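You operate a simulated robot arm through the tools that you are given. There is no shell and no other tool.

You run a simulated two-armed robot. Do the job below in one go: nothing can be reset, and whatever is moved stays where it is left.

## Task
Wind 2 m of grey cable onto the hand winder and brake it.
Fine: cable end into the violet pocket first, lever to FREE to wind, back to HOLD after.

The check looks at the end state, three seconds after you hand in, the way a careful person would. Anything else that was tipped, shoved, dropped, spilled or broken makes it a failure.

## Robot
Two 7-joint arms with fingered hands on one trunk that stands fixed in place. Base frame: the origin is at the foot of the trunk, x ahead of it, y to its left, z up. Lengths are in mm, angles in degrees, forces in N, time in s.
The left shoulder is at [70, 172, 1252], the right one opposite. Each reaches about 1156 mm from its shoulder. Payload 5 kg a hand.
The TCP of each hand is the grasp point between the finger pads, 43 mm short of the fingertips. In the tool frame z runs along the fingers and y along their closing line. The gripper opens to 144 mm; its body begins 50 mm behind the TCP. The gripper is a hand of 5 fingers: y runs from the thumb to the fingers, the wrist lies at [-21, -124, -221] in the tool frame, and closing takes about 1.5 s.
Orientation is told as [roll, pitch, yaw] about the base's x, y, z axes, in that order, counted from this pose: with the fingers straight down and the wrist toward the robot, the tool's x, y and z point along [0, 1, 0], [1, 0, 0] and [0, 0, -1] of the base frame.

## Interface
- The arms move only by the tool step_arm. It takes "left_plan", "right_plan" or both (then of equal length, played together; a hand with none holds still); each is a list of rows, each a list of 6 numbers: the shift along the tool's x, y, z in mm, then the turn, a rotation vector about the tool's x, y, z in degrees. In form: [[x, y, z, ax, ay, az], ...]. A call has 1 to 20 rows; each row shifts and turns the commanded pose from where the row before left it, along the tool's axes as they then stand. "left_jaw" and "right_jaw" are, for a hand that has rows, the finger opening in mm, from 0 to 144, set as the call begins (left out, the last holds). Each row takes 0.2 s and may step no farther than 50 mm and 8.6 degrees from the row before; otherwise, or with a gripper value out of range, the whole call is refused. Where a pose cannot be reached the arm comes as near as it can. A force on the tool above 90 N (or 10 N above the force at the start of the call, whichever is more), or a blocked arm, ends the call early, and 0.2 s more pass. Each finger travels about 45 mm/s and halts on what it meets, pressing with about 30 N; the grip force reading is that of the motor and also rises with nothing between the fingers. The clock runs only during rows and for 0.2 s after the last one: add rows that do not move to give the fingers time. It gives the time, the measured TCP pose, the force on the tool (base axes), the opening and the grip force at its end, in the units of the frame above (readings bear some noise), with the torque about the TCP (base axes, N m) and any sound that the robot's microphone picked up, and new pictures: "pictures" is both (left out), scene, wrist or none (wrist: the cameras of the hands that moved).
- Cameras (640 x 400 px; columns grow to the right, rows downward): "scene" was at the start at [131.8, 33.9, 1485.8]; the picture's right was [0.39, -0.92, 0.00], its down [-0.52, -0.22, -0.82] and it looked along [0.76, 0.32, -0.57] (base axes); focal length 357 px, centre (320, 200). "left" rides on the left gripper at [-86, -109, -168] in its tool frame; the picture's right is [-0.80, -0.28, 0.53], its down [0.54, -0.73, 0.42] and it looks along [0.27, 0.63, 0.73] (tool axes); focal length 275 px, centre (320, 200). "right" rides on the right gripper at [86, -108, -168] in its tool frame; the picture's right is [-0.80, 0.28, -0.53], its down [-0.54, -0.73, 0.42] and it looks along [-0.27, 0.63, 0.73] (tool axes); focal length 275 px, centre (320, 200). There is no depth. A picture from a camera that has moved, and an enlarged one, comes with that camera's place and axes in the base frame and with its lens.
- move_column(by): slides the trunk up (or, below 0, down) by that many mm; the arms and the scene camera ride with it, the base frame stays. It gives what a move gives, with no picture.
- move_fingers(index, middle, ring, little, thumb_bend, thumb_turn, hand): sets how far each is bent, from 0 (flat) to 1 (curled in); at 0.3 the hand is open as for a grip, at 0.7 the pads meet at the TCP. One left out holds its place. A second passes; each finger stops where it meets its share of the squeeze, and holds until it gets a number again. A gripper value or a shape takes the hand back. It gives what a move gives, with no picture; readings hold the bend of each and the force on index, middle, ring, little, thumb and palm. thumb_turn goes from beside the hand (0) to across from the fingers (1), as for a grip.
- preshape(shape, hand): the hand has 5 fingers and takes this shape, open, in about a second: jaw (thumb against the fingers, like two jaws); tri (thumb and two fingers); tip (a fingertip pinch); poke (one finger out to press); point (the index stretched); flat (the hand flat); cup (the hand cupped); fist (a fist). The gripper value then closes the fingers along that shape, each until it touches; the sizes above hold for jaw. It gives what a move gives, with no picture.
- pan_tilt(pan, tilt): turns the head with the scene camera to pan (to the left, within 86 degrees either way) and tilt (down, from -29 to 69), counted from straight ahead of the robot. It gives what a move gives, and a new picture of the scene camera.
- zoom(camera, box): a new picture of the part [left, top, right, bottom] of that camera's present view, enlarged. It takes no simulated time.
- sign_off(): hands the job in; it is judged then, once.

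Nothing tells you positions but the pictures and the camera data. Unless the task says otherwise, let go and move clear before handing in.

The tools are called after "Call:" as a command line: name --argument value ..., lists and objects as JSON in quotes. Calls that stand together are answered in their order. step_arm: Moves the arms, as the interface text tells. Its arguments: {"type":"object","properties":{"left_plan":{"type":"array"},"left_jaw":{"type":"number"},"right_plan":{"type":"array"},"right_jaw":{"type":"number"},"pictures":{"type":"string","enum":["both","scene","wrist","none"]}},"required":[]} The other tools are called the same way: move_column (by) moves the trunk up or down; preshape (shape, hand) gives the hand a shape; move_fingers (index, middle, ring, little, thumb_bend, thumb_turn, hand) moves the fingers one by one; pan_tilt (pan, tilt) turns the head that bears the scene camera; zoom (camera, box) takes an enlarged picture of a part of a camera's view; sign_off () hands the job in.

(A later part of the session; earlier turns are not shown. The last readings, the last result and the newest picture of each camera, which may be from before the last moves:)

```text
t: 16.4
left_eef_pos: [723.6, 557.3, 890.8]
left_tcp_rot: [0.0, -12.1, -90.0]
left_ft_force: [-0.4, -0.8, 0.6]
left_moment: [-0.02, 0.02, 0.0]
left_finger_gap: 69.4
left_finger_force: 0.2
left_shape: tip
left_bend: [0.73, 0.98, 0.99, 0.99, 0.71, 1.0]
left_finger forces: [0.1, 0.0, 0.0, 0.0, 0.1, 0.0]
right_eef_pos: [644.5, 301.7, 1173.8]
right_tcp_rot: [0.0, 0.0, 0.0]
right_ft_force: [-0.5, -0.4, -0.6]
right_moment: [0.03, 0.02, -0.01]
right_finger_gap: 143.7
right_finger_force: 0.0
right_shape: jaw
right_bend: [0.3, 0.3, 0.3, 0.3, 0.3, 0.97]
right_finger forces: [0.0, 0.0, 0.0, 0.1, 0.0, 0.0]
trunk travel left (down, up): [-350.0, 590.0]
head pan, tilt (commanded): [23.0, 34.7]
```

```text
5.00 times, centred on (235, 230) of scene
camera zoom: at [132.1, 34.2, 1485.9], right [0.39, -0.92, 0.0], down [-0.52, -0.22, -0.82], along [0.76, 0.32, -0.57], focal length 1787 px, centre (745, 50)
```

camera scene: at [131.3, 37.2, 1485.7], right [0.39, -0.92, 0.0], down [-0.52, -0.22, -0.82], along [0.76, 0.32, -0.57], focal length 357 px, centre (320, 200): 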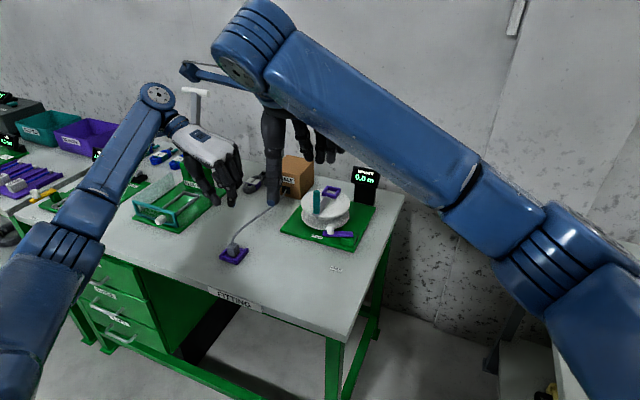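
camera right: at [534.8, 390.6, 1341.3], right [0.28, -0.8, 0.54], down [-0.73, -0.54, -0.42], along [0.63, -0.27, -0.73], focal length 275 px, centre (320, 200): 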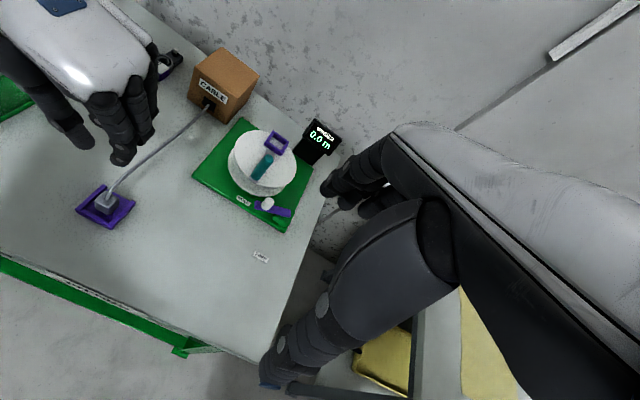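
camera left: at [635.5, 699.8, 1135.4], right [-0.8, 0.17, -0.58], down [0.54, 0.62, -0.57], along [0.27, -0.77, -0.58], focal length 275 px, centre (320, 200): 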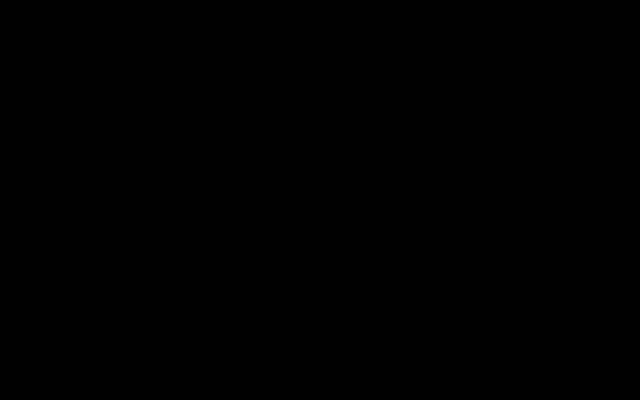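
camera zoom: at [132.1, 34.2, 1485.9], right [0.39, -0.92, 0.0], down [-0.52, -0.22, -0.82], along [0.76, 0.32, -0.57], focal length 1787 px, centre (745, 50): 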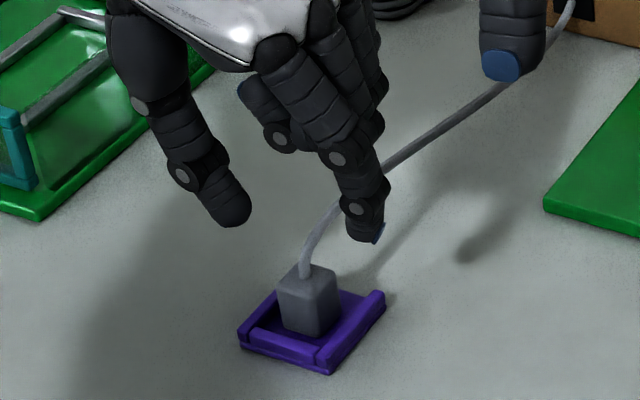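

Both tips look about 5 mm too far in +x relative to the plug. I'll shift back 5 mm and descend to just beside the plug's upper half.

Call:
step_arm --left_plan '[[-5, 0, 0, 0, 0, 0], [0, -4.2, 19.6, 0, 0, 0], [0, -4.2, 19.6, 0, 0, 0]]' --left_jaw 60 --pictures "none"

Call:
zoom --camera "right" --box '[60, 140, 160, 230]'

Call:
zoom --camera "scene" --box '[200, 210, 270, 270]'

```text
t: 17.2
left_eef_pos: [716.5, 556.8, 851.1]
left_tcp_rot: [-0.1, -12.0, -90.0]
left_ft_force: [1.2, 0.7, -0.2]
left_moment: [-0.02, 0.0, 0.0]
left_finger_gap: 60.7
left_finger_force: 0.0
left_shape: tip
left_bend: [0.73, 0.98, 0.99, 0.99, 0.72, 1.0]
left_finger forces: [0.0, 0.0, 0.0, 0.0, 0.0, 0.0]
right_eef_pos: [644.9, 302.8, 1173.8]
right_tcp_rot: [0.1, 0.0, 0.0]
right_ft_force: [-0.3, 1.0, -0.6]
right_moment: [0.01, 0.01, 0.02]
right_finger_gap: 143.8
right_finger_force: 0.0
right_shape: jaw
right_bend: [0.3, 0.3, 0.3, 0.3, 0.3, 0.97]
right_finger forces: [0.0, 0.0, 0.0, 0.0, 0.1, 0.0]
trunk travel left (down, up): [-350.0, 590.0]
head pan, tilt (commanded): [23.0, 34.7]
```

```text
4.44 times, centred on (110, 185) of right
camera zoom: at [535.4, 387.6, 1341.9], right [0.28, -0.8, 0.53], down [-0.73, -0.54, -0.42], along [0.63, -0.27, -0.73], focal length 1224 px, centre (1253, 267)
```

zoom: 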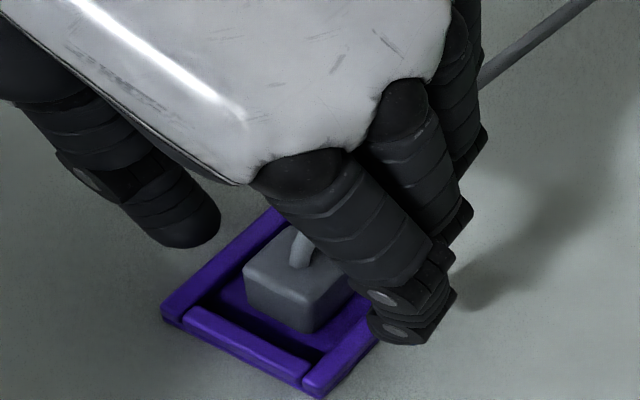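

```text
6.67 times, centred on (235, 240) of scene
camera zoom: at [132.4, 34.3, 1485.8], right [0.39, -0.92, 0.0], down [-0.52, -0.22, -0.82], along [0.76, 0.32, -0.57], focal length 2383 px, centre (887, -67)
```

zoom: 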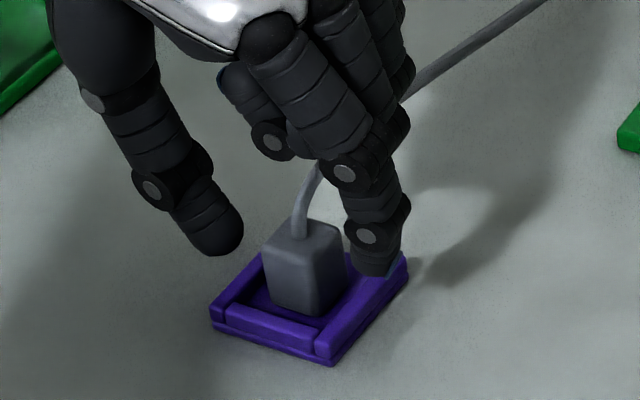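

The pinch line is parallel to y and only about 3 mm short in x, with the thumb a little lower than the index. I'll reduce the tilt by 5°, shift slightly, and lower about 5 mm so both tips sit near z≈801.

Call:
step_arm --left_plan '[[0, 0, 0, 5, 0, 0], [3, 3.3, 6.0, 0, 0, 0]]' --left_jaw 50 --pictures "none"

Call:
zoom --camera "right" --box '[60, 150, 150, 230]'

Call:
zoom --camera "scene" --box '[205, 220, 265, 268]'

```text
t: 17.8
left_eef_pos: [720.3, 553.3, 846.2]
left_tcp_rot: [-0.1, -6.9, -90.1]
left_ft_force: [0.5, -0.1, 0.1]
left_moment: [-0.01, 0.02, 0.03]
left_finger_gap: 50.7
left_finger_force: 0.1
left_shape: tip
left_bend: [0.73, 0.98, 0.99, 0.99, 0.73, 1.0]
left_finger forces: [0.0, 0.0, 0.0, 0.1, 0.0, 0.0]
right_eef_pos: [644.1, 302.8, 1173.3]
right_tcp_rot: [0.1, 0.2, 0.0]
right_ft_force: [-0.5, 0.0, 0.1]
right_moment: [-0.01, 0.04, 0.03]
right_finger_gap: 144.0
right_finger_force: 0.1
right_shape: jaw
right_bend: [0.3, 0.3, 0.3, 0.3, 0.3, 0.97]
right_finger forces: [0.0, 0.1, 0.0, 0.0, 0.0, 0.0]
trunk travel left (down, up): [-350.0, 590.0]
head pan, tilt (commanded): [23.0, 34.7]
```

```text
5.00 times, centred on (105, 190) of right
camera zoom: at [535.6, 387.6, 1341.8], right [0.28, -0.8, 0.53], down [-0.73, -0.54, -0.42], along [0.63, -0.27, -0.73], focal length 1376 px, centre (1395, 250)
```

zoom: 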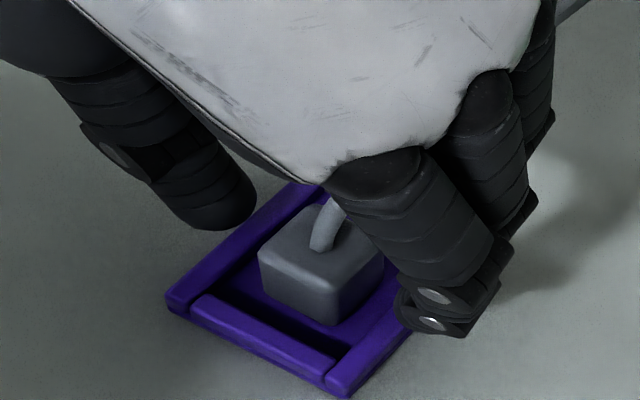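

```text
8.33 times, centred on (235, 244) of scene
camera zoom: at [132.6, 34.2, 1485.7], right [0.39, -0.92, 0.0], down [-0.52, -0.22, -0.82], along [0.76, 0.32, -0.57], focal length 2979 px, centre (1028, -167)
```

zoom: 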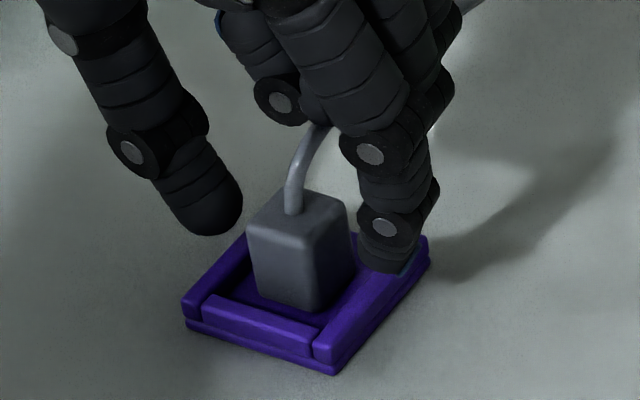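

Both tips now overlap the top ~14 mm of the plug and line up with its centre. Closing the pinch.

Call:
step_arm --left_plan '[[0, 0, 0, 0, 0, 0], [0, 0, 0, 0, 0, 0], [0, 0, 0, 0, 0, 0], [0, 0, 0, 0, 0, 0], [0, 0, 0, 0, 0, 0], [0, 0, 0, 0, 0, 0], [0, 0, 0, 0, 0, 0], [0, 0, 0, 0, 0, 0]]' --left_jaw 12 --pictures "none"

Call:
zoom --camera "right" --box '[60, 150, 150, 230]'

Call:
zoom --camera "scene" --box '[205, 220, 265, 268]'

```text
t: 19.6
left_eef_pos: [721.1, 552.2, 845.4]
left_tcp_rot: [0.1, -7.0, -90.0]
left_ft_force: [0.1, 1.2, -0.3]
left_moment: [0.02, -0.01, -0.02]
left_finger_gap: 21.0
left_finger_force: 30.0
left_shape: tip
left_bend: [0.72, 1.0, 1.0, 1.0, 0.74, 1.0]
left_finger forces: [26.8, 0.0, 0.0, 0.0, 26.8, 0.1]
right_eef_pos: [643.1, 301.1, 1172.7]
right_tcp_rot: [0.0, 0.0, 0.1]
right_ft_force: [-0.4, 0.3, -0.4]
right_moment: [0.0, 0.0, -0.03]
right_finger_gap: 144.0
right_finger_force: 0.1
right_shape: jaw
right_bend: [0.3, 0.3, 0.3, 0.3, 0.3, 0.97]
right_finger forces: [0.0, 0.0, 0.1, 0.0, 0.0, 0.0]
trunk travel left (down, up): [-350.0, 590.0]
head pan, tilt (commanded): [23.0, 34.7]
```

```text
5.00 times, centred on (105, 190) of right
camera zoom: at [535.1, 387.4, 1342.1], right [0.28, -0.8, 0.53], down [-0.73, -0.54, -0.42], along [0.63, -0.27, -0.73], focal length 1376 px, centre (1395, 250)
```

zoom: 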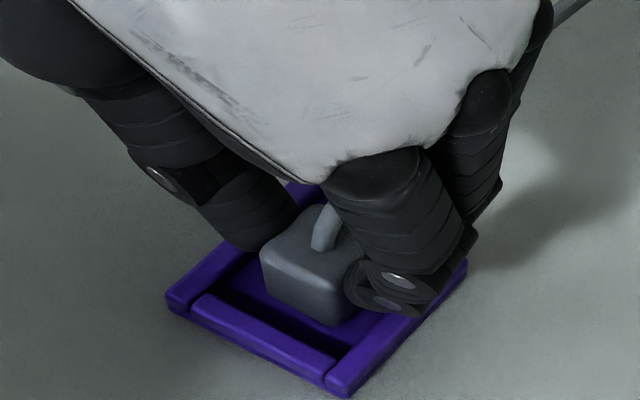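

```text
8.33 times, centred on (235, 244) of scene
camera zoom: at [132.0, 34.1, 1485.8], right [0.39, -0.92, 0.0], down [-0.52, -0.22, -0.82], along [0.76, 0.32, -0.57], focal length 2979 px, centre (1028, -167)
```

zoom: 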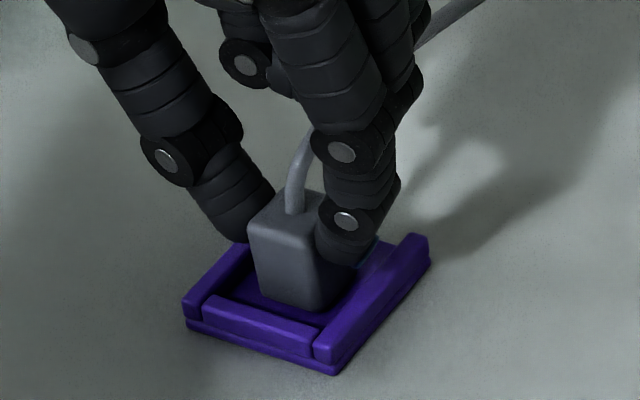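

Solid pinch: gap 21 mm, about 27 N on both index and thumb, and the plug hasn't moved. Lifting straight up.

Call:
step_arm --left_plan '[[0, 1.2, -9.9, 0, 0, 0], [0, 1.2, -9.9, 0, 0, 0], [0, 2.4, -19.85, 0, 0, 0], [0, 2.4, -19.85, 0, 0, 0], [0, 2.4, -19.85, 0, 0, 0], [0, 2.4, -19.85, 0, 0, 0]]' --pictures "scene"

Call:
zoom --camera "right" --box '[40, 110, 160, 230]'

Call:
zoom --camera "scene" --box '[195, 180, 275, 268]'

```text
t: 21.0
left_eef_pos: [721.0, 552.3, 948.3]
left_tcp_rot: [-0.1, -7.0, -90.0]
left_ft_force: [-0.4, 0.2, -0.6]
left_moment: [0.03, -0.02, 0.0]
left_finger_gap: 21.3
left_finger_force: 30.5
left_shape: tip
left_bend: [0.72, 1.0, 1.0, 1.0, 0.74, 1.0]
left_finger forces: [26.8, 0.1, 0.0, 0.0, 26.8, 0.0]
right_eef_pos: [643.3, 302.0, 1172.7]
right_tcp_rot: [0.1, 0.0, -0.1]
right_ft_force: [-0.5, -0.2, -1.4]
right_moment: [0.05, -0.03, -0.01]
right_finger_gap: 143.9
right_finger_force: 0.1
right_shape: jaw
right_bend: [0.3, 0.3, 0.3, 0.3, 0.3, 0.97]
right_finger forces: [0.1, 0.1, 0.0, 0.1, 0.0, 0.0]
trunk travel left (down, up): [-350.0, 590.0]
head pan, tilt (commanded): [23.0, 34.7]
camera scene: at [131.4, 33.8, 1485.8], right [0.39, -0.92, 0.0], down [-0.52, -0.22, -0.82], along [0.76, 0.32, -0.57], focal length 357 px, centre (320, 200)
```

scene: 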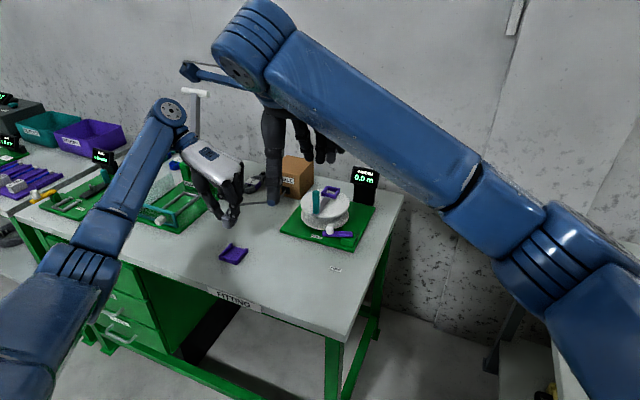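

```text
3.33 times, centred on (100, 170) of right
camera zoom: at [534.6, 387.1, 1342.4], right [0.28, -0.8, 0.53], down [-0.73, -0.54, -0.42], along [0.63, -0.27, -0.73], focal length 918 px, centre (1053, 300)
```

zoom: 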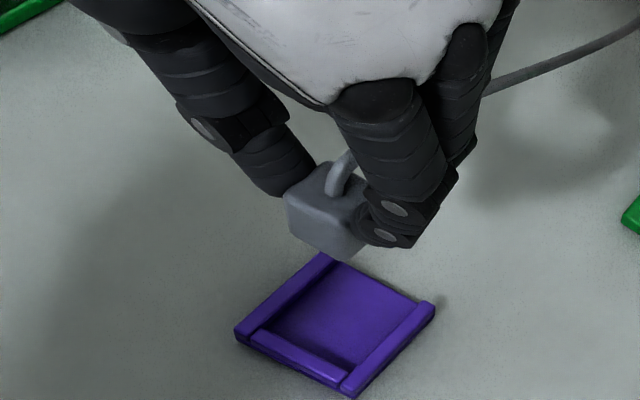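

```text
4.55 times, centred on (235, 224) of scene
camera zoom: at [131.4, 33.8, 1485.8], right [0.39, -0.92, 0.0], down [-0.52, -0.22, -0.82], along [0.76, 0.32, -0.57], focal length 1625 px, centre (706, 91)
```

zoom: 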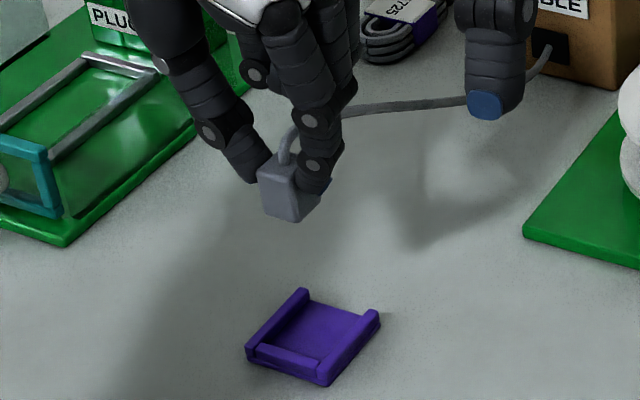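

The plug came out cleanly. The right arm would sit in the left forearm's way at the winder, so I'll back it off to y≈57 where its camera still sees the winder. Meanwhile I'll raise the plug and turn the left hand back toward yaw 0.

Call:
step_arm --right_plan '[[-49, 0, 0, 0, 0, 0], [-49, 0, 0, 0, 0, 0], [-49, 0, 0, 0, 0, 0], [-49, 0, 0, 0, 0, 0], [-49, 0, 0, 0, 0, 0], [0, 30, 0, 0, 0, 0], [0, 30, 0, 0, 0, 0]]' --left_plan '[[0, 2.4, -19.85, 0, 0, 0], [0, 2.4, -19.85, 0, 0, 0], [0, 2.4, -19.85, 0, 0, 0], [0, 0, 0, 0, 0, 0], [0, 0, 0, 0, 0, 0], [0, 0, 0, 0, 0, 0], [0, 0, 0, 0, 0, 0]]' --pictures "none"

Call:
step_arm --left_plan '[[0, 0, 0, 0, 1.036, -8.436], [0, 0, 0, 0, 1.036, -8.436], [0, 0, 0, 0, 1.036, -8.436], [0, 0, 0, 0, 1.036, -8.436], [0, 0, 0, 0, 1.036, -8.436], [0, 0, 0, 0, 1.036, -8.436], [0, 0, 0, 0, 1.036, -8.436], [0, 0, 0, 0, 1.036, -8.436], [0, 0, 0, 0, 1.036, -8.436], [0, 0, 0, 0, 1.036, -8.436], [0, 0, 0, 0, 0.61, -4.96]]' --pictures "both"

Call:
zoom --camera "right" --box '[0, 0, 320, 200]'

```text
t: 22.6
left_eef_pos: [721.2, 552.7, 1006.7]
left_tcp_rot: [-0.2, -7.0, -90.1]
left_ft_force: [0.0, 0.5, -1.0]
left_moment: [0.0, 0.05, -0.03]
left_finger_gap: 21.2
left_finger_force: 30.1
left_shape: tip
left_bend: [0.72, 1.0, 1.0, 1.0, 0.74, 1.0]
left_finger forces: [26.8, 0.0, 0.0, 0.1, 26.8, 0.0]
right_eef_pos: [704.1, 52.5, 1171.6]
right_tcp_rot: [0.0, 0.0, -0.1]
right_ft_force: [-0.6, -0.7, 0.4]
right_moment: [0.05, 0.04, 0.05]
right_finger_gap: 144.1
right_finger_force: 0.0
right_shape: jaw
right_bend: [0.3, 0.3, 0.3, 0.3, 0.3, 0.98]
right_finger forces: [0.0, 0.1, 0.1, 0.0, 0.1, 0.1]
trunk travel left (down, up): [-350.0, 590.0]
head pan, tilt (commanded): [23.0, 34.7]
```

```text
t: 25.0
left_eef_pos: [721.4, 553.1, 1007.6]
left_tcp_rot: [0.0, -7.0, 0.0]
left_ft_force: [0.4, -0.6, -0.3]
left_moment: [0.03, -0.01, 0.08]
left_finger_gap: 21.0
left_finger_force: 30.2
left_shape: tip
left_bend: [0.72, 1.0, 1.0, 1.0, 0.74, 1.0]
left_finger forces: [26.8, 0.0, 0.1, 0.0, 26.7, 0.0]
right_eef_pos: [704.4, 54.0, 1172.0]
right_tcp_rot: [0.1, -0.1, 0.0]
right_ft_force: [0.0, 0.2, -0.1]
right_moment: [-0.01, 0.0, 0.0]
right_finger_gap: 143.7
right_finger_force: 0.1
right_shape: jaw
right_bend: [0.3, 0.3, 0.3, 0.3, 0.3, 0.98]
right_finger forces: [0.0, 0.0, 0.0, 0.0, 0.1, 0.0]
trunk travel left (down, up): [-350.0, 590.0]
head pan, tilt (commanded): [23.0, 34.7]
camera scene: at [132.0, 33.9, 1485.8], right [0.39, -0.92, 0.0], down [-0.52, -0.22, -0.82], along [0.76, 0.32, -0.57], focal length 357 px, centre (320, 200)
camera left: at [593.1, 466.5, 1161.3], right [-0.21, -0.8, -0.56], down [-0.67, 0.54, -0.51], along [0.71, 0.27, -0.65], focal length 275 px, centre (320, 200)
```

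scene: 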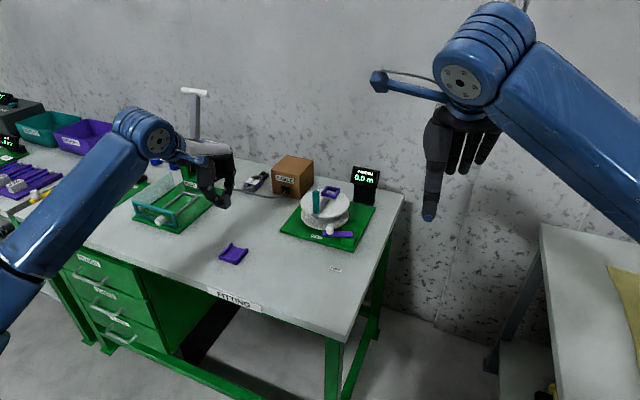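
left: 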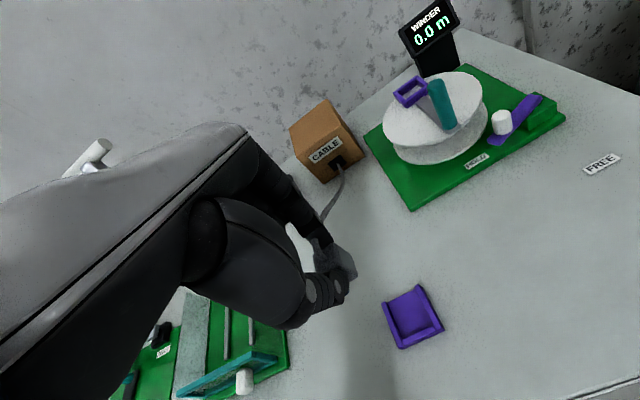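

```text
2.00 times, centred on (160, 100) of right
camera zoom: at [595.8, 138.6, 1341.2], right [0.28, -0.8, 0.53], down [-0.73, -0.54, -0.42], along [0.63, -0.27, -0.73], focal length 551 px, centre (640, 400)
```

zoom: 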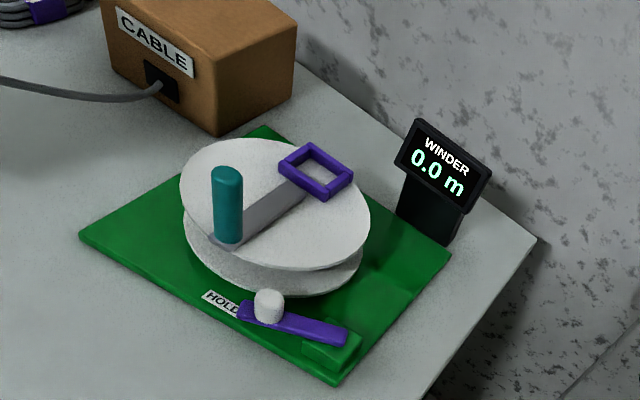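

The hand is back at yaw 0 with the plug held, and the pocket top is triangulated at about (1015.5, 371, 868). I'll check the plug's attitude in the grip before travelling.

Call:
zoom --camera "left" --box '[270, 190, 390, 310]'

Call:
zoom --camera "scene" --box '[190, 150, 250, 215]'

```text
3.33 times, centred on (330, 250) of left
camera zoom: at [593.1, 466.5, 1161.3], right [-0.21, -0.8, -0.56], down [-0.67, 0.54, -0.51], along [0.71, 0.27, -0.65], focal length 918 px, centre (287, 33)
```

zoom: 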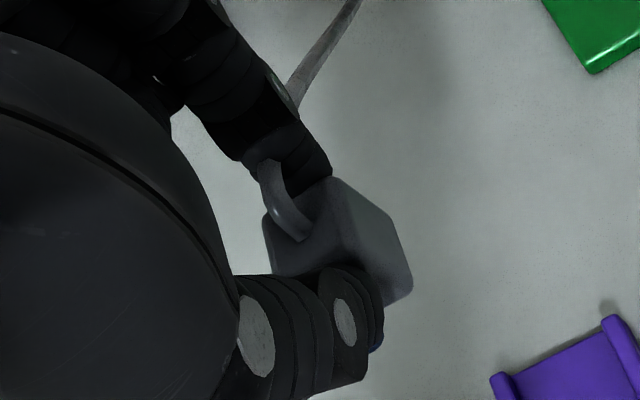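

```text
6.15 times, centred on (220, 182) of scene
camera zoom: at [132.0, 33.9, 1485.8], right [0.39, -0.92, 0.0], down [-0.52, -0.22, -0.82], along [0.76, 0.32, -0.57], focal length 2200 px, centre (935, 308)
```

zoom: 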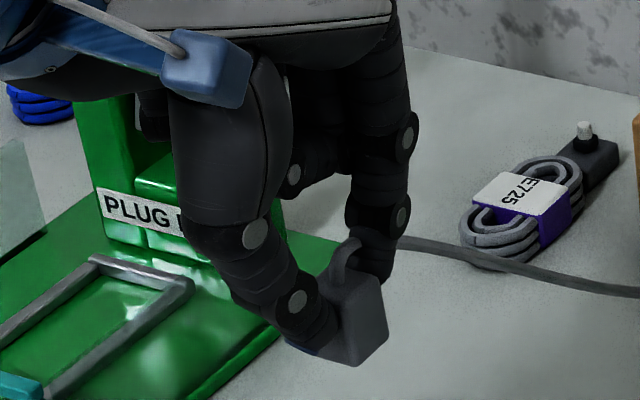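

The plug hangs upright between thumb and index. I'll travel at safe height to above the pocket.

Call:
step_arm --left_plan '[[-23.1, 36.2, 4.45, 0, 0, 0], [-23.1, 36.2, 4.45, 0, 0, 0], [-23.1, 36.2, 4.45, 0, 0, 0], [-23.1, 36.2, 4.45, 0, 0, 0], [-23.1, 36.2, 4.45, 0, 0, 0], [-23.1, 36.2, 4.45, 0, 0, 0], [-23.1, 36.2, 4.45, 0, 0, 0], [-23.1, 36.2, 4.45, 0, 0, 0]]'

Call:
zoom --camera "right" --box '[60, 0, 260, 200]'

Call:
zoom --camera "scene" --box '[280, 110, 390, 250]'

```text
t: 26.8
left_eef_pos: [1012.8, 368.6, 1007.0]
left_tcp_rot: [0.2, -6.9, 0.1]
left_ft_force: [-0.6, 0.1, -0.4]
left_moment: [-0.03, 0.0, 0.03]
left_finger_gap: 21.0
left_finger_force: 29.9
left_shape: tip
left_bend: [0.72, 1.0, 1.0, 1.0, 0.74, 1.0]
left_finger forces: [26.9, 0.1, 0.0, 0.0, 26.9, 0.0]
right_eef_pos: [705.7, 51.8, 1171.7]
right_tcp_rot: [0.1, 0.0, 0.0]
right_ft_force: [1.3, -0.6, 0.2]
right_moment: [0.07, 0.04, 0.0]
right_finger_gap: 144.1
right_finger_force: 0.1
right_shape: jaw
right_bend: [0.3, 0.3, 0.3, 0.3, 0.3, 0.98]
right_finger forces: [0.1, 0.0, 0.1, 0.0, 0.0, 0.1]
trunk travel left (down, up): [-350.0, 590.0]
head pan, tilt (commanded): [23.0, 34.7]
camera scene: at [133.5, 31.8, 1485.6], right [0.39, -0.92, 0.0], down [-0.53, -0.22, -0.82], along [0.76, 0.32, -0.57], focal length 357 px, centre (320, 200)
camera left: at [886.1, 282.7, 1160.7], right [-0.22, -0.8, -0.57], down [-0.67, 0.54, -0.51], along [0.71, 0.27, -0.65], focal length 275 px, centre (320, 200)
```

scene: 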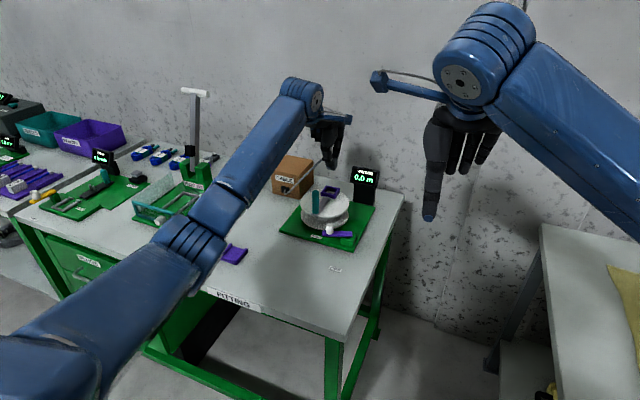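
left: 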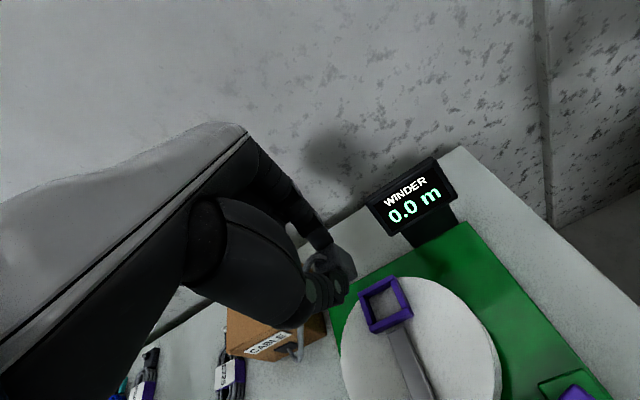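

```text
2.00 times, centred on (160, 100) of right
camera zoom: at [597.2, 136.9, 1340.6], right [0.28, -0.8, 0.53], down [-0.73, -0.54, -0.42], along [0.63, -0.27, -0.73], focal length 551 px, centre (640, 400)
```

zoom: 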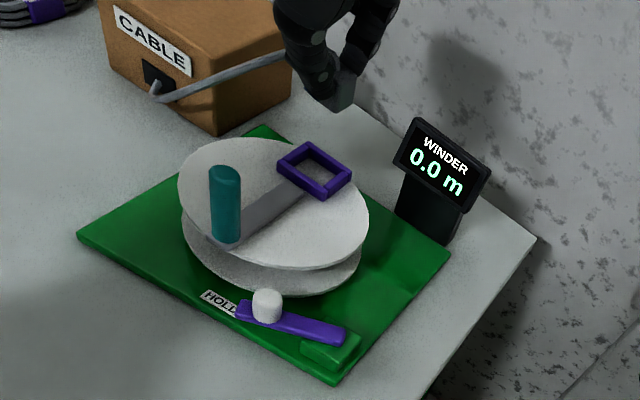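

```text
2.86 times, centred on (335, 180) of scene
camera zoom: at [133.5, 31.8, 1485.6], right [0.39, -0.92, 0.0], down [-0.53, -0.22, -0.82], along [0.76, 0.32, -0.57], focal length 1021 px, centre (277, 257)
```

zoom: 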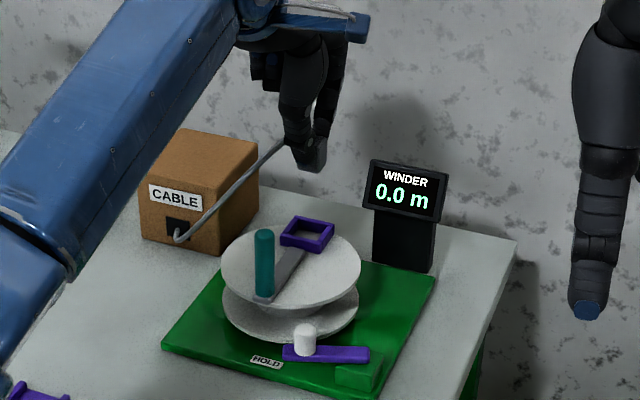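

The arm reaches comfortably and the plug is above the pocket. Lowering to about 15 mm over the pocket rim.

Call:
step_arm --left_plan '[[0, -2.44, 19.85, 0, 0, 0], [0, -2.44, 19.85, 0, 0, 0], [0, -2.44, 19.85, 0, 0, 0], [0, 0, 0, 0, 0, 0]]' --pictures "none"

Call:
zoom --camera "right" --box '[130, 20, 210, 110]'

Call:
zoom --camera "scene" --box '[295, 140, 355, 210]'

Call:
zoom --camera "left" --box '[280, 200, 440, 370]'

```text
t: 27.8
left_eef_pos: [1013.1, 369.0, 947.7]
left_tcp_rot: [0.0, -7.0, 0.0]
left_ft_force: [0.7, 0.0, 0.5]
left_moment: [0.05, -0.01, 0.02]
left_finger_gap: 20.9
left_finger_force: 29.8
left_shape: tip
left_bend: [0.72, 1.0, 1.0, 1.0, 0.74, 1.0]
left_finger forces: [26.9, 0.0, 0.0, 0.0, 26.8, 0.0]
right_eef_pos: [703.2, 52.1, 1171.4]
right_tcp_rot: [0.0, 0.0, 0.1]
right_ft_force: [0.3, 0.8, 0.0]
right_moment: [0.02, -0.02, 0.01]
right_finger_gap: 144.0
right_finger_force: 0.0
right_shape: jaw
right_bend: [0.3, 0.3, 0.3, 0.3, 0.3, 0.98]
right_finger forces: [0.1, 0.1, 0.0, 0.1, 0.0, 0.0]
trunk travel left (down, up): [-350.0, 590.0]
head pan, tilt (commanded): [23.0, 34.7]
```

```text
4.44 times, centred on (170, 65) of right
camera zoom: at [595.9, 138.3, 1341.2], right [0.28, -0.8, 0.53], down [-0.73, -0.54, -0.42], along [0.63, -0.27, -0.73], focal length 1224 px, centre (987, 800)
```

zoom: 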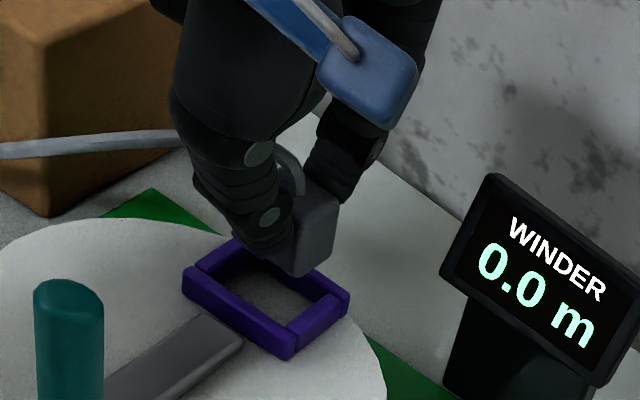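

```text
5.71 times, centred on (325, 175) of scene
camera zoom: at [132.1, 33.6, 1485.8], right [0.39, -0.92, 0.0], down [-0.52, -0.22, -0.82], along [0.76, 0.32, -0.57], focal length 2042 px, centre (291, 343)
```

zoom: 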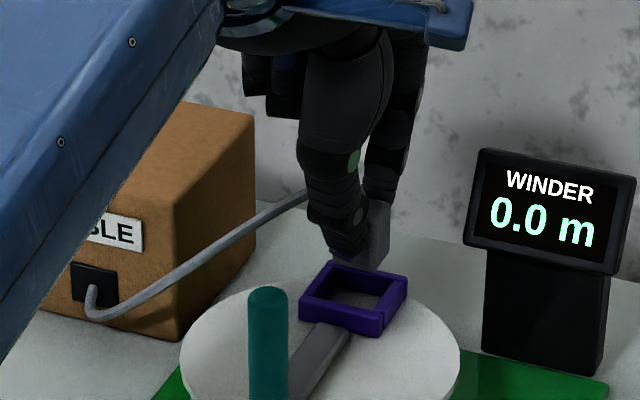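

```text
2.35 times, centred on (360, 285) of left
camera zoom: at [885.1, 282.3, 1101.1], right [-0.22, -0.8, -0.56], down [-0.67, 0.54, -0.51], along [0.71, 0.27, -0.65], focal length 648 px, centre (226, 0)
```

zoom: 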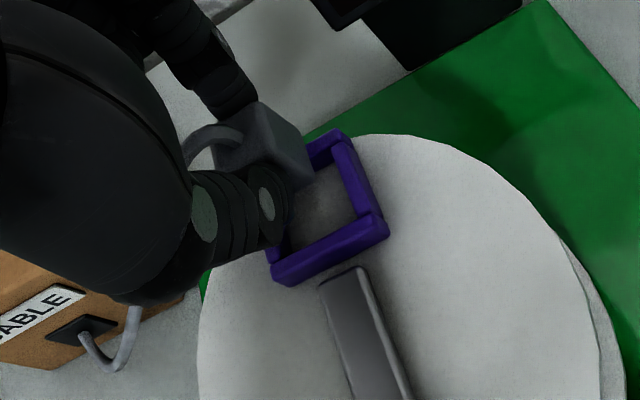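

The plug is about 20 mm above the pocket floor region and roughly centred. I'll zoom more tightly to fine-align x and y.

Call:
zoom --camera "left" --box '[320, 235, 400, 330]'

Call:
zoom --camera "right" --box '[150, 55, 195, 95]'

Call:
zoom --camera "scene" --box '[318, 165, 350, 205]'

```text
4.21 times, centred on (360, 282) of left
camera zoom: at [885.1, 282.3, 1101.1], right [-0.22, -0.8, -0.56], down [-0.67, 0.54, -0.51], along [0.71, 0.27, -0.65], focal length 1159 px, centre (152, -147)
```

zoom: 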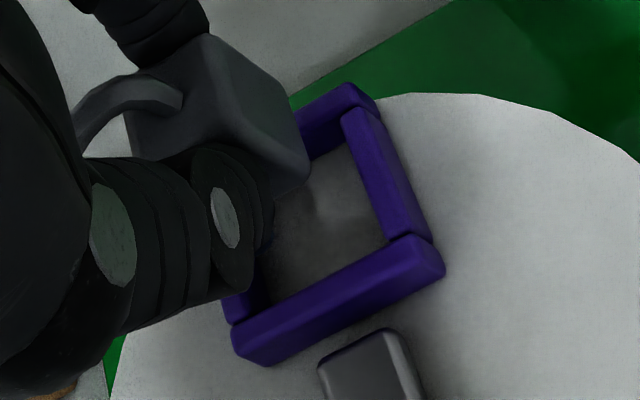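

```text
10.00 times, centred on (172, 75) of right
camera zoom: at [595.9, 138.3, 1341.2], right [0.28, -0.8, 0.53], down [-0.73, -0.54, -0.42], along [0.63, -0.27, -0.73], focal length 2753 px, centre (1795, 1450)
```

zoom: 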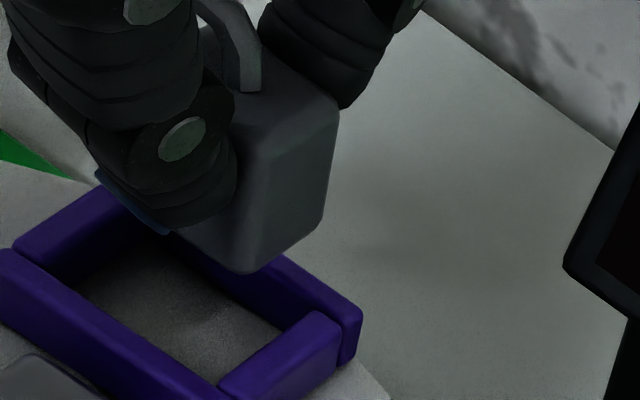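

```text
10.00 times, centred on (334, 185) of scene
camera zoom: at [132.1, 33.6, 1485.8], right [0.39, -0.92, 0.0], down [-0.52, -0.22, -0.82], along [0.76, 0.32, -0.57], focal length 3574 px, centre (180, 350)
```

zoom: 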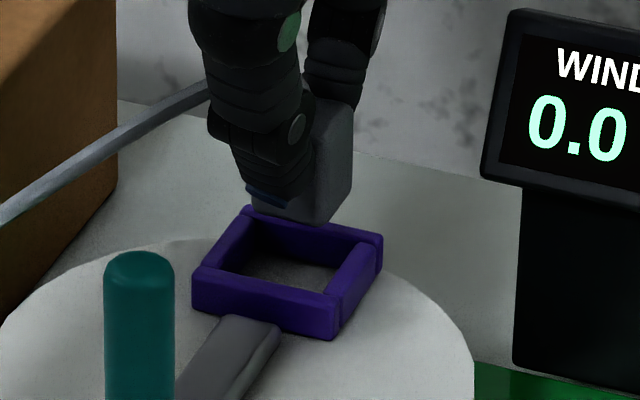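

By the numbers the plug is about 2 mm too far in +x and fine in y. I'll correct that, lower to about 8 mm above the rim and compare again.

Call:
step_arm --left_plan '[[0, -1.7, 5.8, 0, 0, 0], [0, -1.7, 5.8, 0, 0, 0], [0, 0, 0, 0, 0, 0], [0, 0, 0, 0, 0, 0]]' --pictures "none"

Call:
zoom --camera "left" --box '[320, 235, 400, 330]'

Call:
zoom --camera "right" --box '[145, 55, 195, 100]'

Call:
zoom --camera "scene" --box '[318, 170, 350, 200]'

```text
t: 28.8
left_eef_pos: [1010.8, 365.6, 935.4]
left_tcp_rot: [0.0, -7.1, 0.0]
left_ft_force: [0.3, -0.5, -1.0]
left_moment: [0.02, 0.01, 0.01]
left_finger_gap: 21.1
left_finger_force: 29.9
left_shape: tip
left_bend: [0.72, 1.0, 1.0, 1.0, 0.74, 1.0]
left_finger forces: [26.9, 0.1, 0.0, 0.1, 26.9, 0.1]
right_eef_pos: [703.2, 54.4, 1171.6]
right_tcp_rot: [0.0, 0.0, 0.1]
right_ft_force: [0.4, 0.8, -0.3]
right_moment: [0.02, -0.01, 0.02]
right_finger_gap: 144.0
right_finger_force: 0.1
right_shape: jaw
right_bend: [0.3, 0.3, 0.3, 0.3, 0.3, 0.98]
right_finger forces: [0.1, 0.0, 0.1, 0.0, 0.1, 0.0]
trunk travel left (down, up): [-350.0, 590.0]
head pan, tilt (commanded): [23.0, 34.7]
```

```text
4.21 times, centred on (360, 282) of left
camera zoom: at [883.1, 281.4, 1088.3], right [-0.22, -0.8, -0.56], down [-0.67, 0.54, -0.51], along [0.71, 0.27, -0.65], focal length 1159 px, centre (152, -147)
```

zoom: 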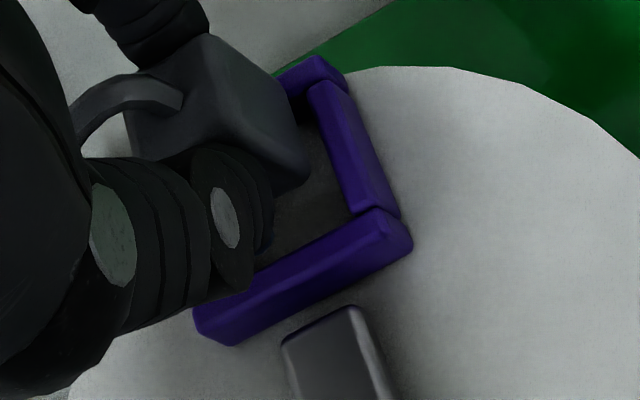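

```text
8.89 times, centred on (170, 78) of right
camera zoom: at [595.9, 138.6, 1341.1], right [0.28, -0.8, 0.53], down [-0.73, -0.54, -0.42], along [0.63, -0.27, -0.73], focal length 2447 px, centre (1653, 1289)
```

zoom: 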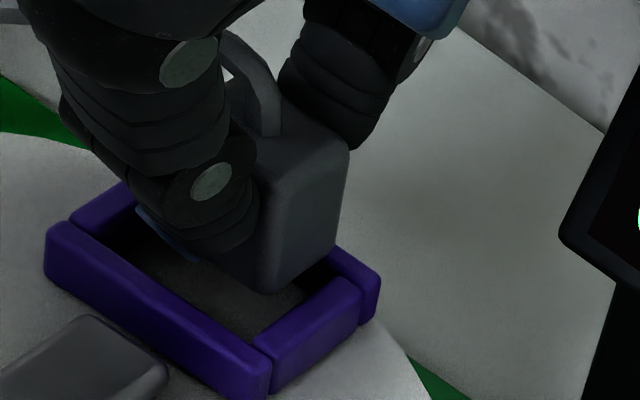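

```text
13.33 times, centred on (334, 185) of scene
camera zoom: at [132.1, 33.9, 1485.8], right [0.39, -0.92, 0.0], down [-0.52, -0.22, -0.82], along [0.76, 0.32, -0.57], focal length 4766 px, centre (133, 400)
```

zoom: 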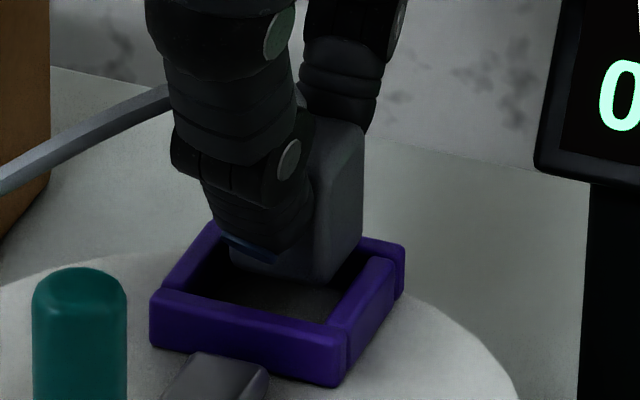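

The plug bottom is now about 8 mm over the rim. It needs about +3 mm in y and −1.5 mm in x. I'll correct that and lower into the mouth of the pocket in small steps, watching force.

Call:
step_arm --left_plan '[[3, -1.5, -0.2, 0, 0, 0], [0, -0.4, 3, 0, 0, 0], [0, -0.4, 3, 0, 0, 0], [0, -0.4, 3, 0, 0, 0], [0, 0, 0, 0, 0, 0]]' --pictures "none"

Call:
zoom --camera "left" --box '[310, 230, 400, 330]'

Call:
zoom --camera "right" --box '[145, 55, 195, 100]'

Call:
zoom --camera "scene" --box '[318, 170, 350, 200]'

```text
t: 30.0
left_eef_pos: [1007.0, 371.0, 932.3]
left_tcp_rot: [0.0, -7.4, 0.0]
left_ft_force: [-1.7, 1.4, 24.8]
left_moment: [0.03, -0.34, 0.01]
left_finger_gap: 22.6
left_finger_force: 30.2
left_shape: tip
left_bend: [0.72, 1.0, 1.0, 1.0, 0.74, 1.0]
left_finger forces: [35.4, 0.0, 0.0, 0.0, 33.0, 0.0]
right_eef_pos: [702.3, 52.8, 1174.0]
right_tcp_rot: [-0.1, -0.1, -0.1]
right_ft_force: [0.7, -0.1, 0.5]
right_moment: [0.02, 0.0, -0.01]
right_finger_gap: 144.1
right_finger_force: 0.0
right_shape: jaw
right_bend: [0.3, 0.3, 0.3, 0.3, 0.3, 0.98]
right_finger forces: [0.0, 0.0, 0.0, 0.0, 0.1, 0.0]
trunk travel left (down, up): [-350.0, 590.0]
head pan, tilt (commanded): [23.0, 34.7]
```

```text
4.00 times, centred on (355, 280) of left
camera zoom: at [878.1, 284.4, 1084.2], right [-0.21, -0.8, -0.57], down [-0.66, 0.54, -0.51], along [0.72, 0.27, -0.64], focal length 1101 px, centre (180, -120)
```

zoom: 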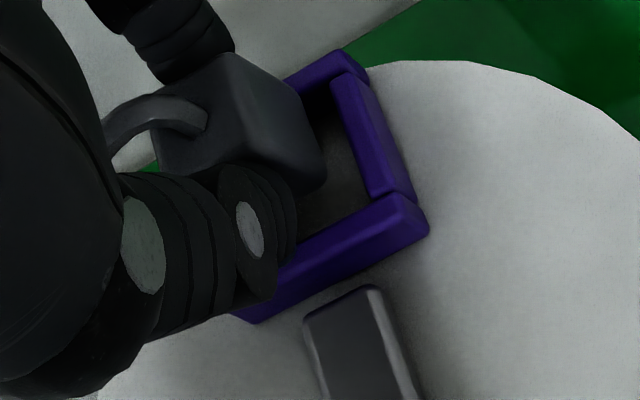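

```text
8.89 times, centred on (170, 78) of right
camera zoom: at [592.4, 137.6, 1343.2], right [0.28, -0.8, 0.53], down [-0.72, -0.54, -0.43], along [0.63, -0.27, -0.73], focal length 2447 px, centre (1653, 1289)
```

zoom: 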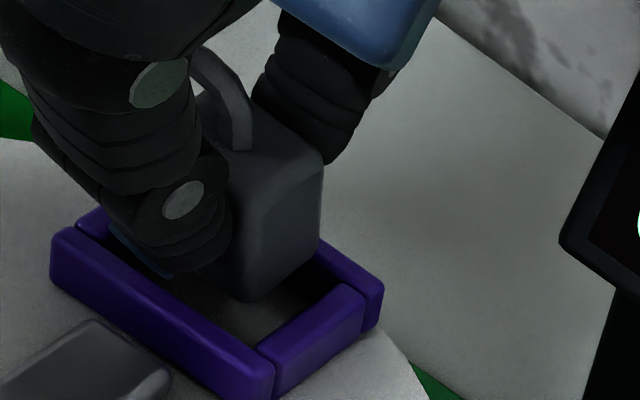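

```text
13.33 times, centred on (334, 185) of scene
camera zoom: at [128.2, 32.7, 1486.4], right [0.39, -0.92, 0.0], down [-0.52, -0.22, -0.82], along [0.76, 0.32, -0.57], focal length 4766 px, centre (133, 400)
```

zoom: 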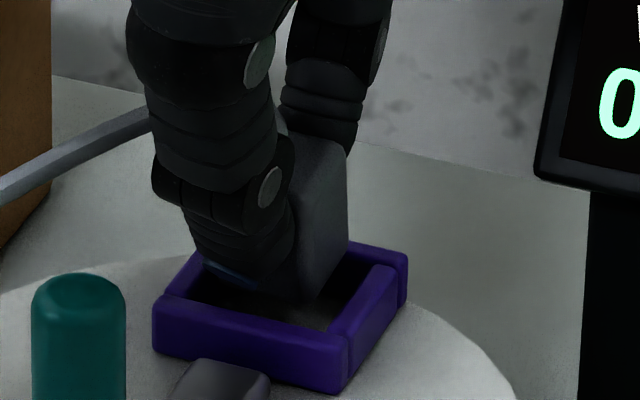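

Contact at 25 N: the torque puts it at the plug's far edge, so it's sitting on the far wall. I'll lift off, shift about −4 mm in x and −2.5 mm in y, and look again.

Call:
step_arm --left_plan '[[0, 1.1, -8.9, 0, 0, 0], [-2.5, -4.0, -0.5, 0, 0, 0], [0, 0, 0, 0, 0, 0], [0, 0, 0, 0, 0, 0], [0, 0, 0, 0, 0, 0]]' --pictures "none"

Call:
zoom --camera "left" --box '[310, 230, 400, 330]'

Call:
zoom --camera "right" --box '[145, 55, 195, 100]'

Call:
zoom --camera "scene" --box '[318, 170, 350, 200]'

```text
t: 31.2
left_eef_pos: [1003.6, 369.8, 933.1]
left_tcp_rot: [0.0, -7.0, 0.0]
left_ft_force: [0.3, -0.1, -0.4]
left_moment: [-0.04, 0.01, -0.01]
left_finger_gap: 21.5
left_finger_force: 29.8
left_shape: tip
left_bend: [0.72, 1.0, 1.0, 1.0, 0.74, 1.0]
left_finger forces: [29.6, 0.0, 0.0, 0.1, 29.5, 0.1]
right_eef_pos: [704.7, 53.2, 1172.5]
right_tcp_rot: [0.0, 0.1, 0.0]
right_ft_force: [0.1, -0.2, -0.1]
right_moment: [0.02, -0.02, 0.0]
right_finger_gap: 144.1
right_finger_force: 0.1
right_shape: jaw
right_bend: [0.3, 0.3, 0.3, 0.3, 0.3, 0.98]
right_finger forces: [0.0, 0.1, 0.1, 0.1, 0.1, 0.0]
trunk travel left (down, up): [-350.0, 590.0]
head pan, tilt (commanded): [23.0, 34.7]
```

```text
4.00 times, centred on (355, 280) of left
camera zoom: at [876.9, 283.2, 1087.6], right [-0.22, -0.8, -0.56], down [-0.67, 0.54, -0.51], along [0.71, 0.27, -0.65], focal length 1101 px, centre (180, -120)
```

zoom: 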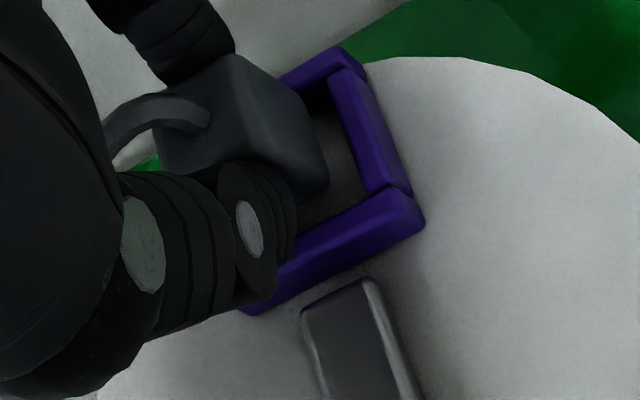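

```text
8.89 times, centred on (170, 78) of right
camera zoom: at [595.9, 138.7, 1341.0], right [0.28, -0.8, 0.53], down [-0.73, -0.54, -0.42], along [0.63, -0.27, -0.73], focal length 2447 px, centre (1653, 1289)
```

zoom: 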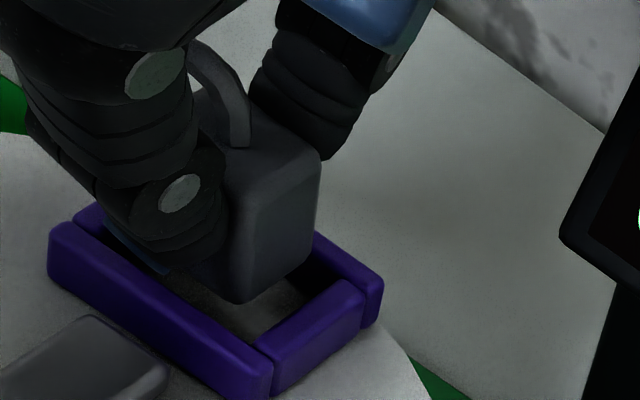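

```text
13.33 times, centred on (334, 185) of scene
camera zoom: at [132.2, 33.9, 1485.7], right [0.39, -0.92, 0.0], down [-0.52, -0.22, -0.82], along [0.76, 0.32, -0.57], focal length 4766 px, centre (133, 400)
```

zoom: 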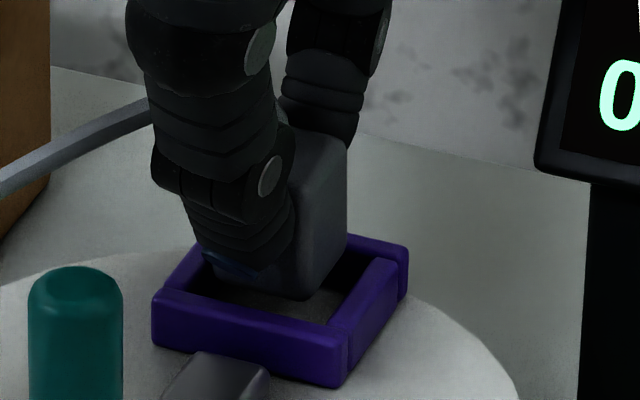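

With the contact height known, the rim is only about 1 mm below the plug. Gaps now look like 7/4 mm in x and 5/9 mm in y, so it should drop in. I'll nudge +1.5 mm in y and lower 6 mm gently.

Call:
step_arm --left_plan '[[1.5, 0, 0, 0, 0, 0], [0, -0.25, 2, 0, 0, 0], [0, -0.25, 2, 0, 0, 0], [0, -0.25, 2, 0, 0, 0], [0, 0, 0, 0, 0, 0]]' --pictures "none"

Call:
zoom --camera "left" --box '[310, 230, 400, 330]'

Call:
zoom --camera "right" --box '[145, 55, 195, 100]'

Call:
zoom --camera "scene" --box '[318, 170, 350, 200]'

```text
t: 32.4
left_eef_pos: [1004.2, 370.4, 927.5]
left_tcp_rot: [0.1, -7.0, 0.0]
left_ft_force: [-0.5, 0.5, -0.3]
left_moment: [-0.01, -0.04, 0.03]
left_finger_gap: 21.4
left_finger_force: 30.0
left_shape: tip
left_bend: [0.72, 1.0, 1.0, 1.0, 0.74, 1.0]
left_finger forces: [29.4, 0.0, 0.0, 0.1, 29.5, 0.1]
right_eef_pos: [703.9, 53.3, 1172.2]
right_tcp_rot: [0.1, 0.0, 0.0]
right_ft_force: [0.3, 0.6, 1.0]
right_moment: [-0.03, 0.05, -0.01]
right_finger_gap: 144.0
right_finger_force: 0.1
right_shape: jaw
right_bend: [0.3, 0.3, 0.3, 0.3, 0.3, 0.98]
right_finger forces: [0.0, 0.0, 0.0, 0.0, 0.0, 0.0]
trunk travel left (down, up): [-350.0, 590.0]
head pan, tilt (commanded): [23.0, 34.7]
```

```text
4.00 times, centred on (355, 280) of left
camera zoom: at [877.6, 284.4, 1081.4], right [-0.22, -0.8, -0.56], down [-0.67, 0.54, -0.51], along [0.71, 0.27, -0.65], focal length 1101 px, centre (180, -120)
```

zoom: 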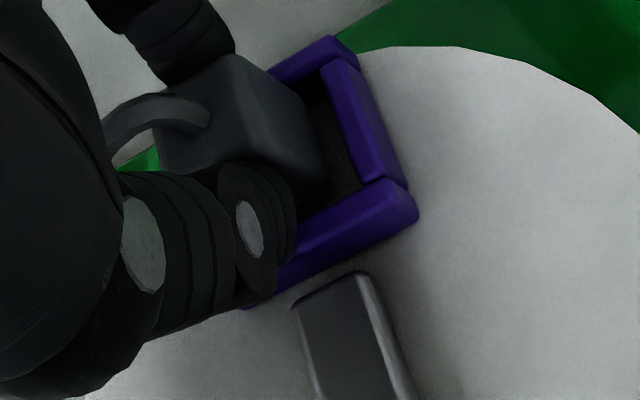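

```text
8.89 times, centred on (170, 78) of right
camera zoom: at [595.9, 138.6, 1341.1], right [0.28, -0.8, 0.53], down [-0.73, -0.54, -0.42], along [0.63, -0.27, -0.73], focal length 2447 px, centre (1653, 1289)
```

zoom: 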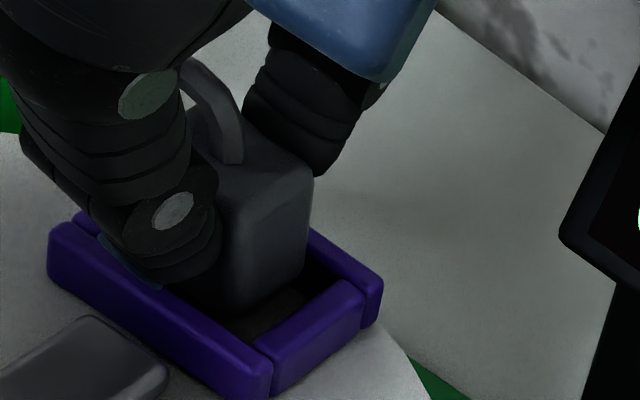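

```text
13.33 times, centred on (334, 185) of scene
camera zoom: at [132.1, 33.9, 1485.8], right [0.39, -0.92, 0.0], down [-0.52, -0.22, -0.82], along [0.76, 0.32, -0.57], focal length 4766 px, centre (133, 400)
```

zoom: 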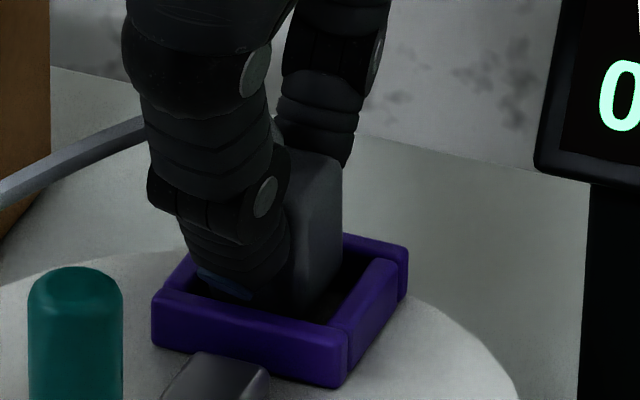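

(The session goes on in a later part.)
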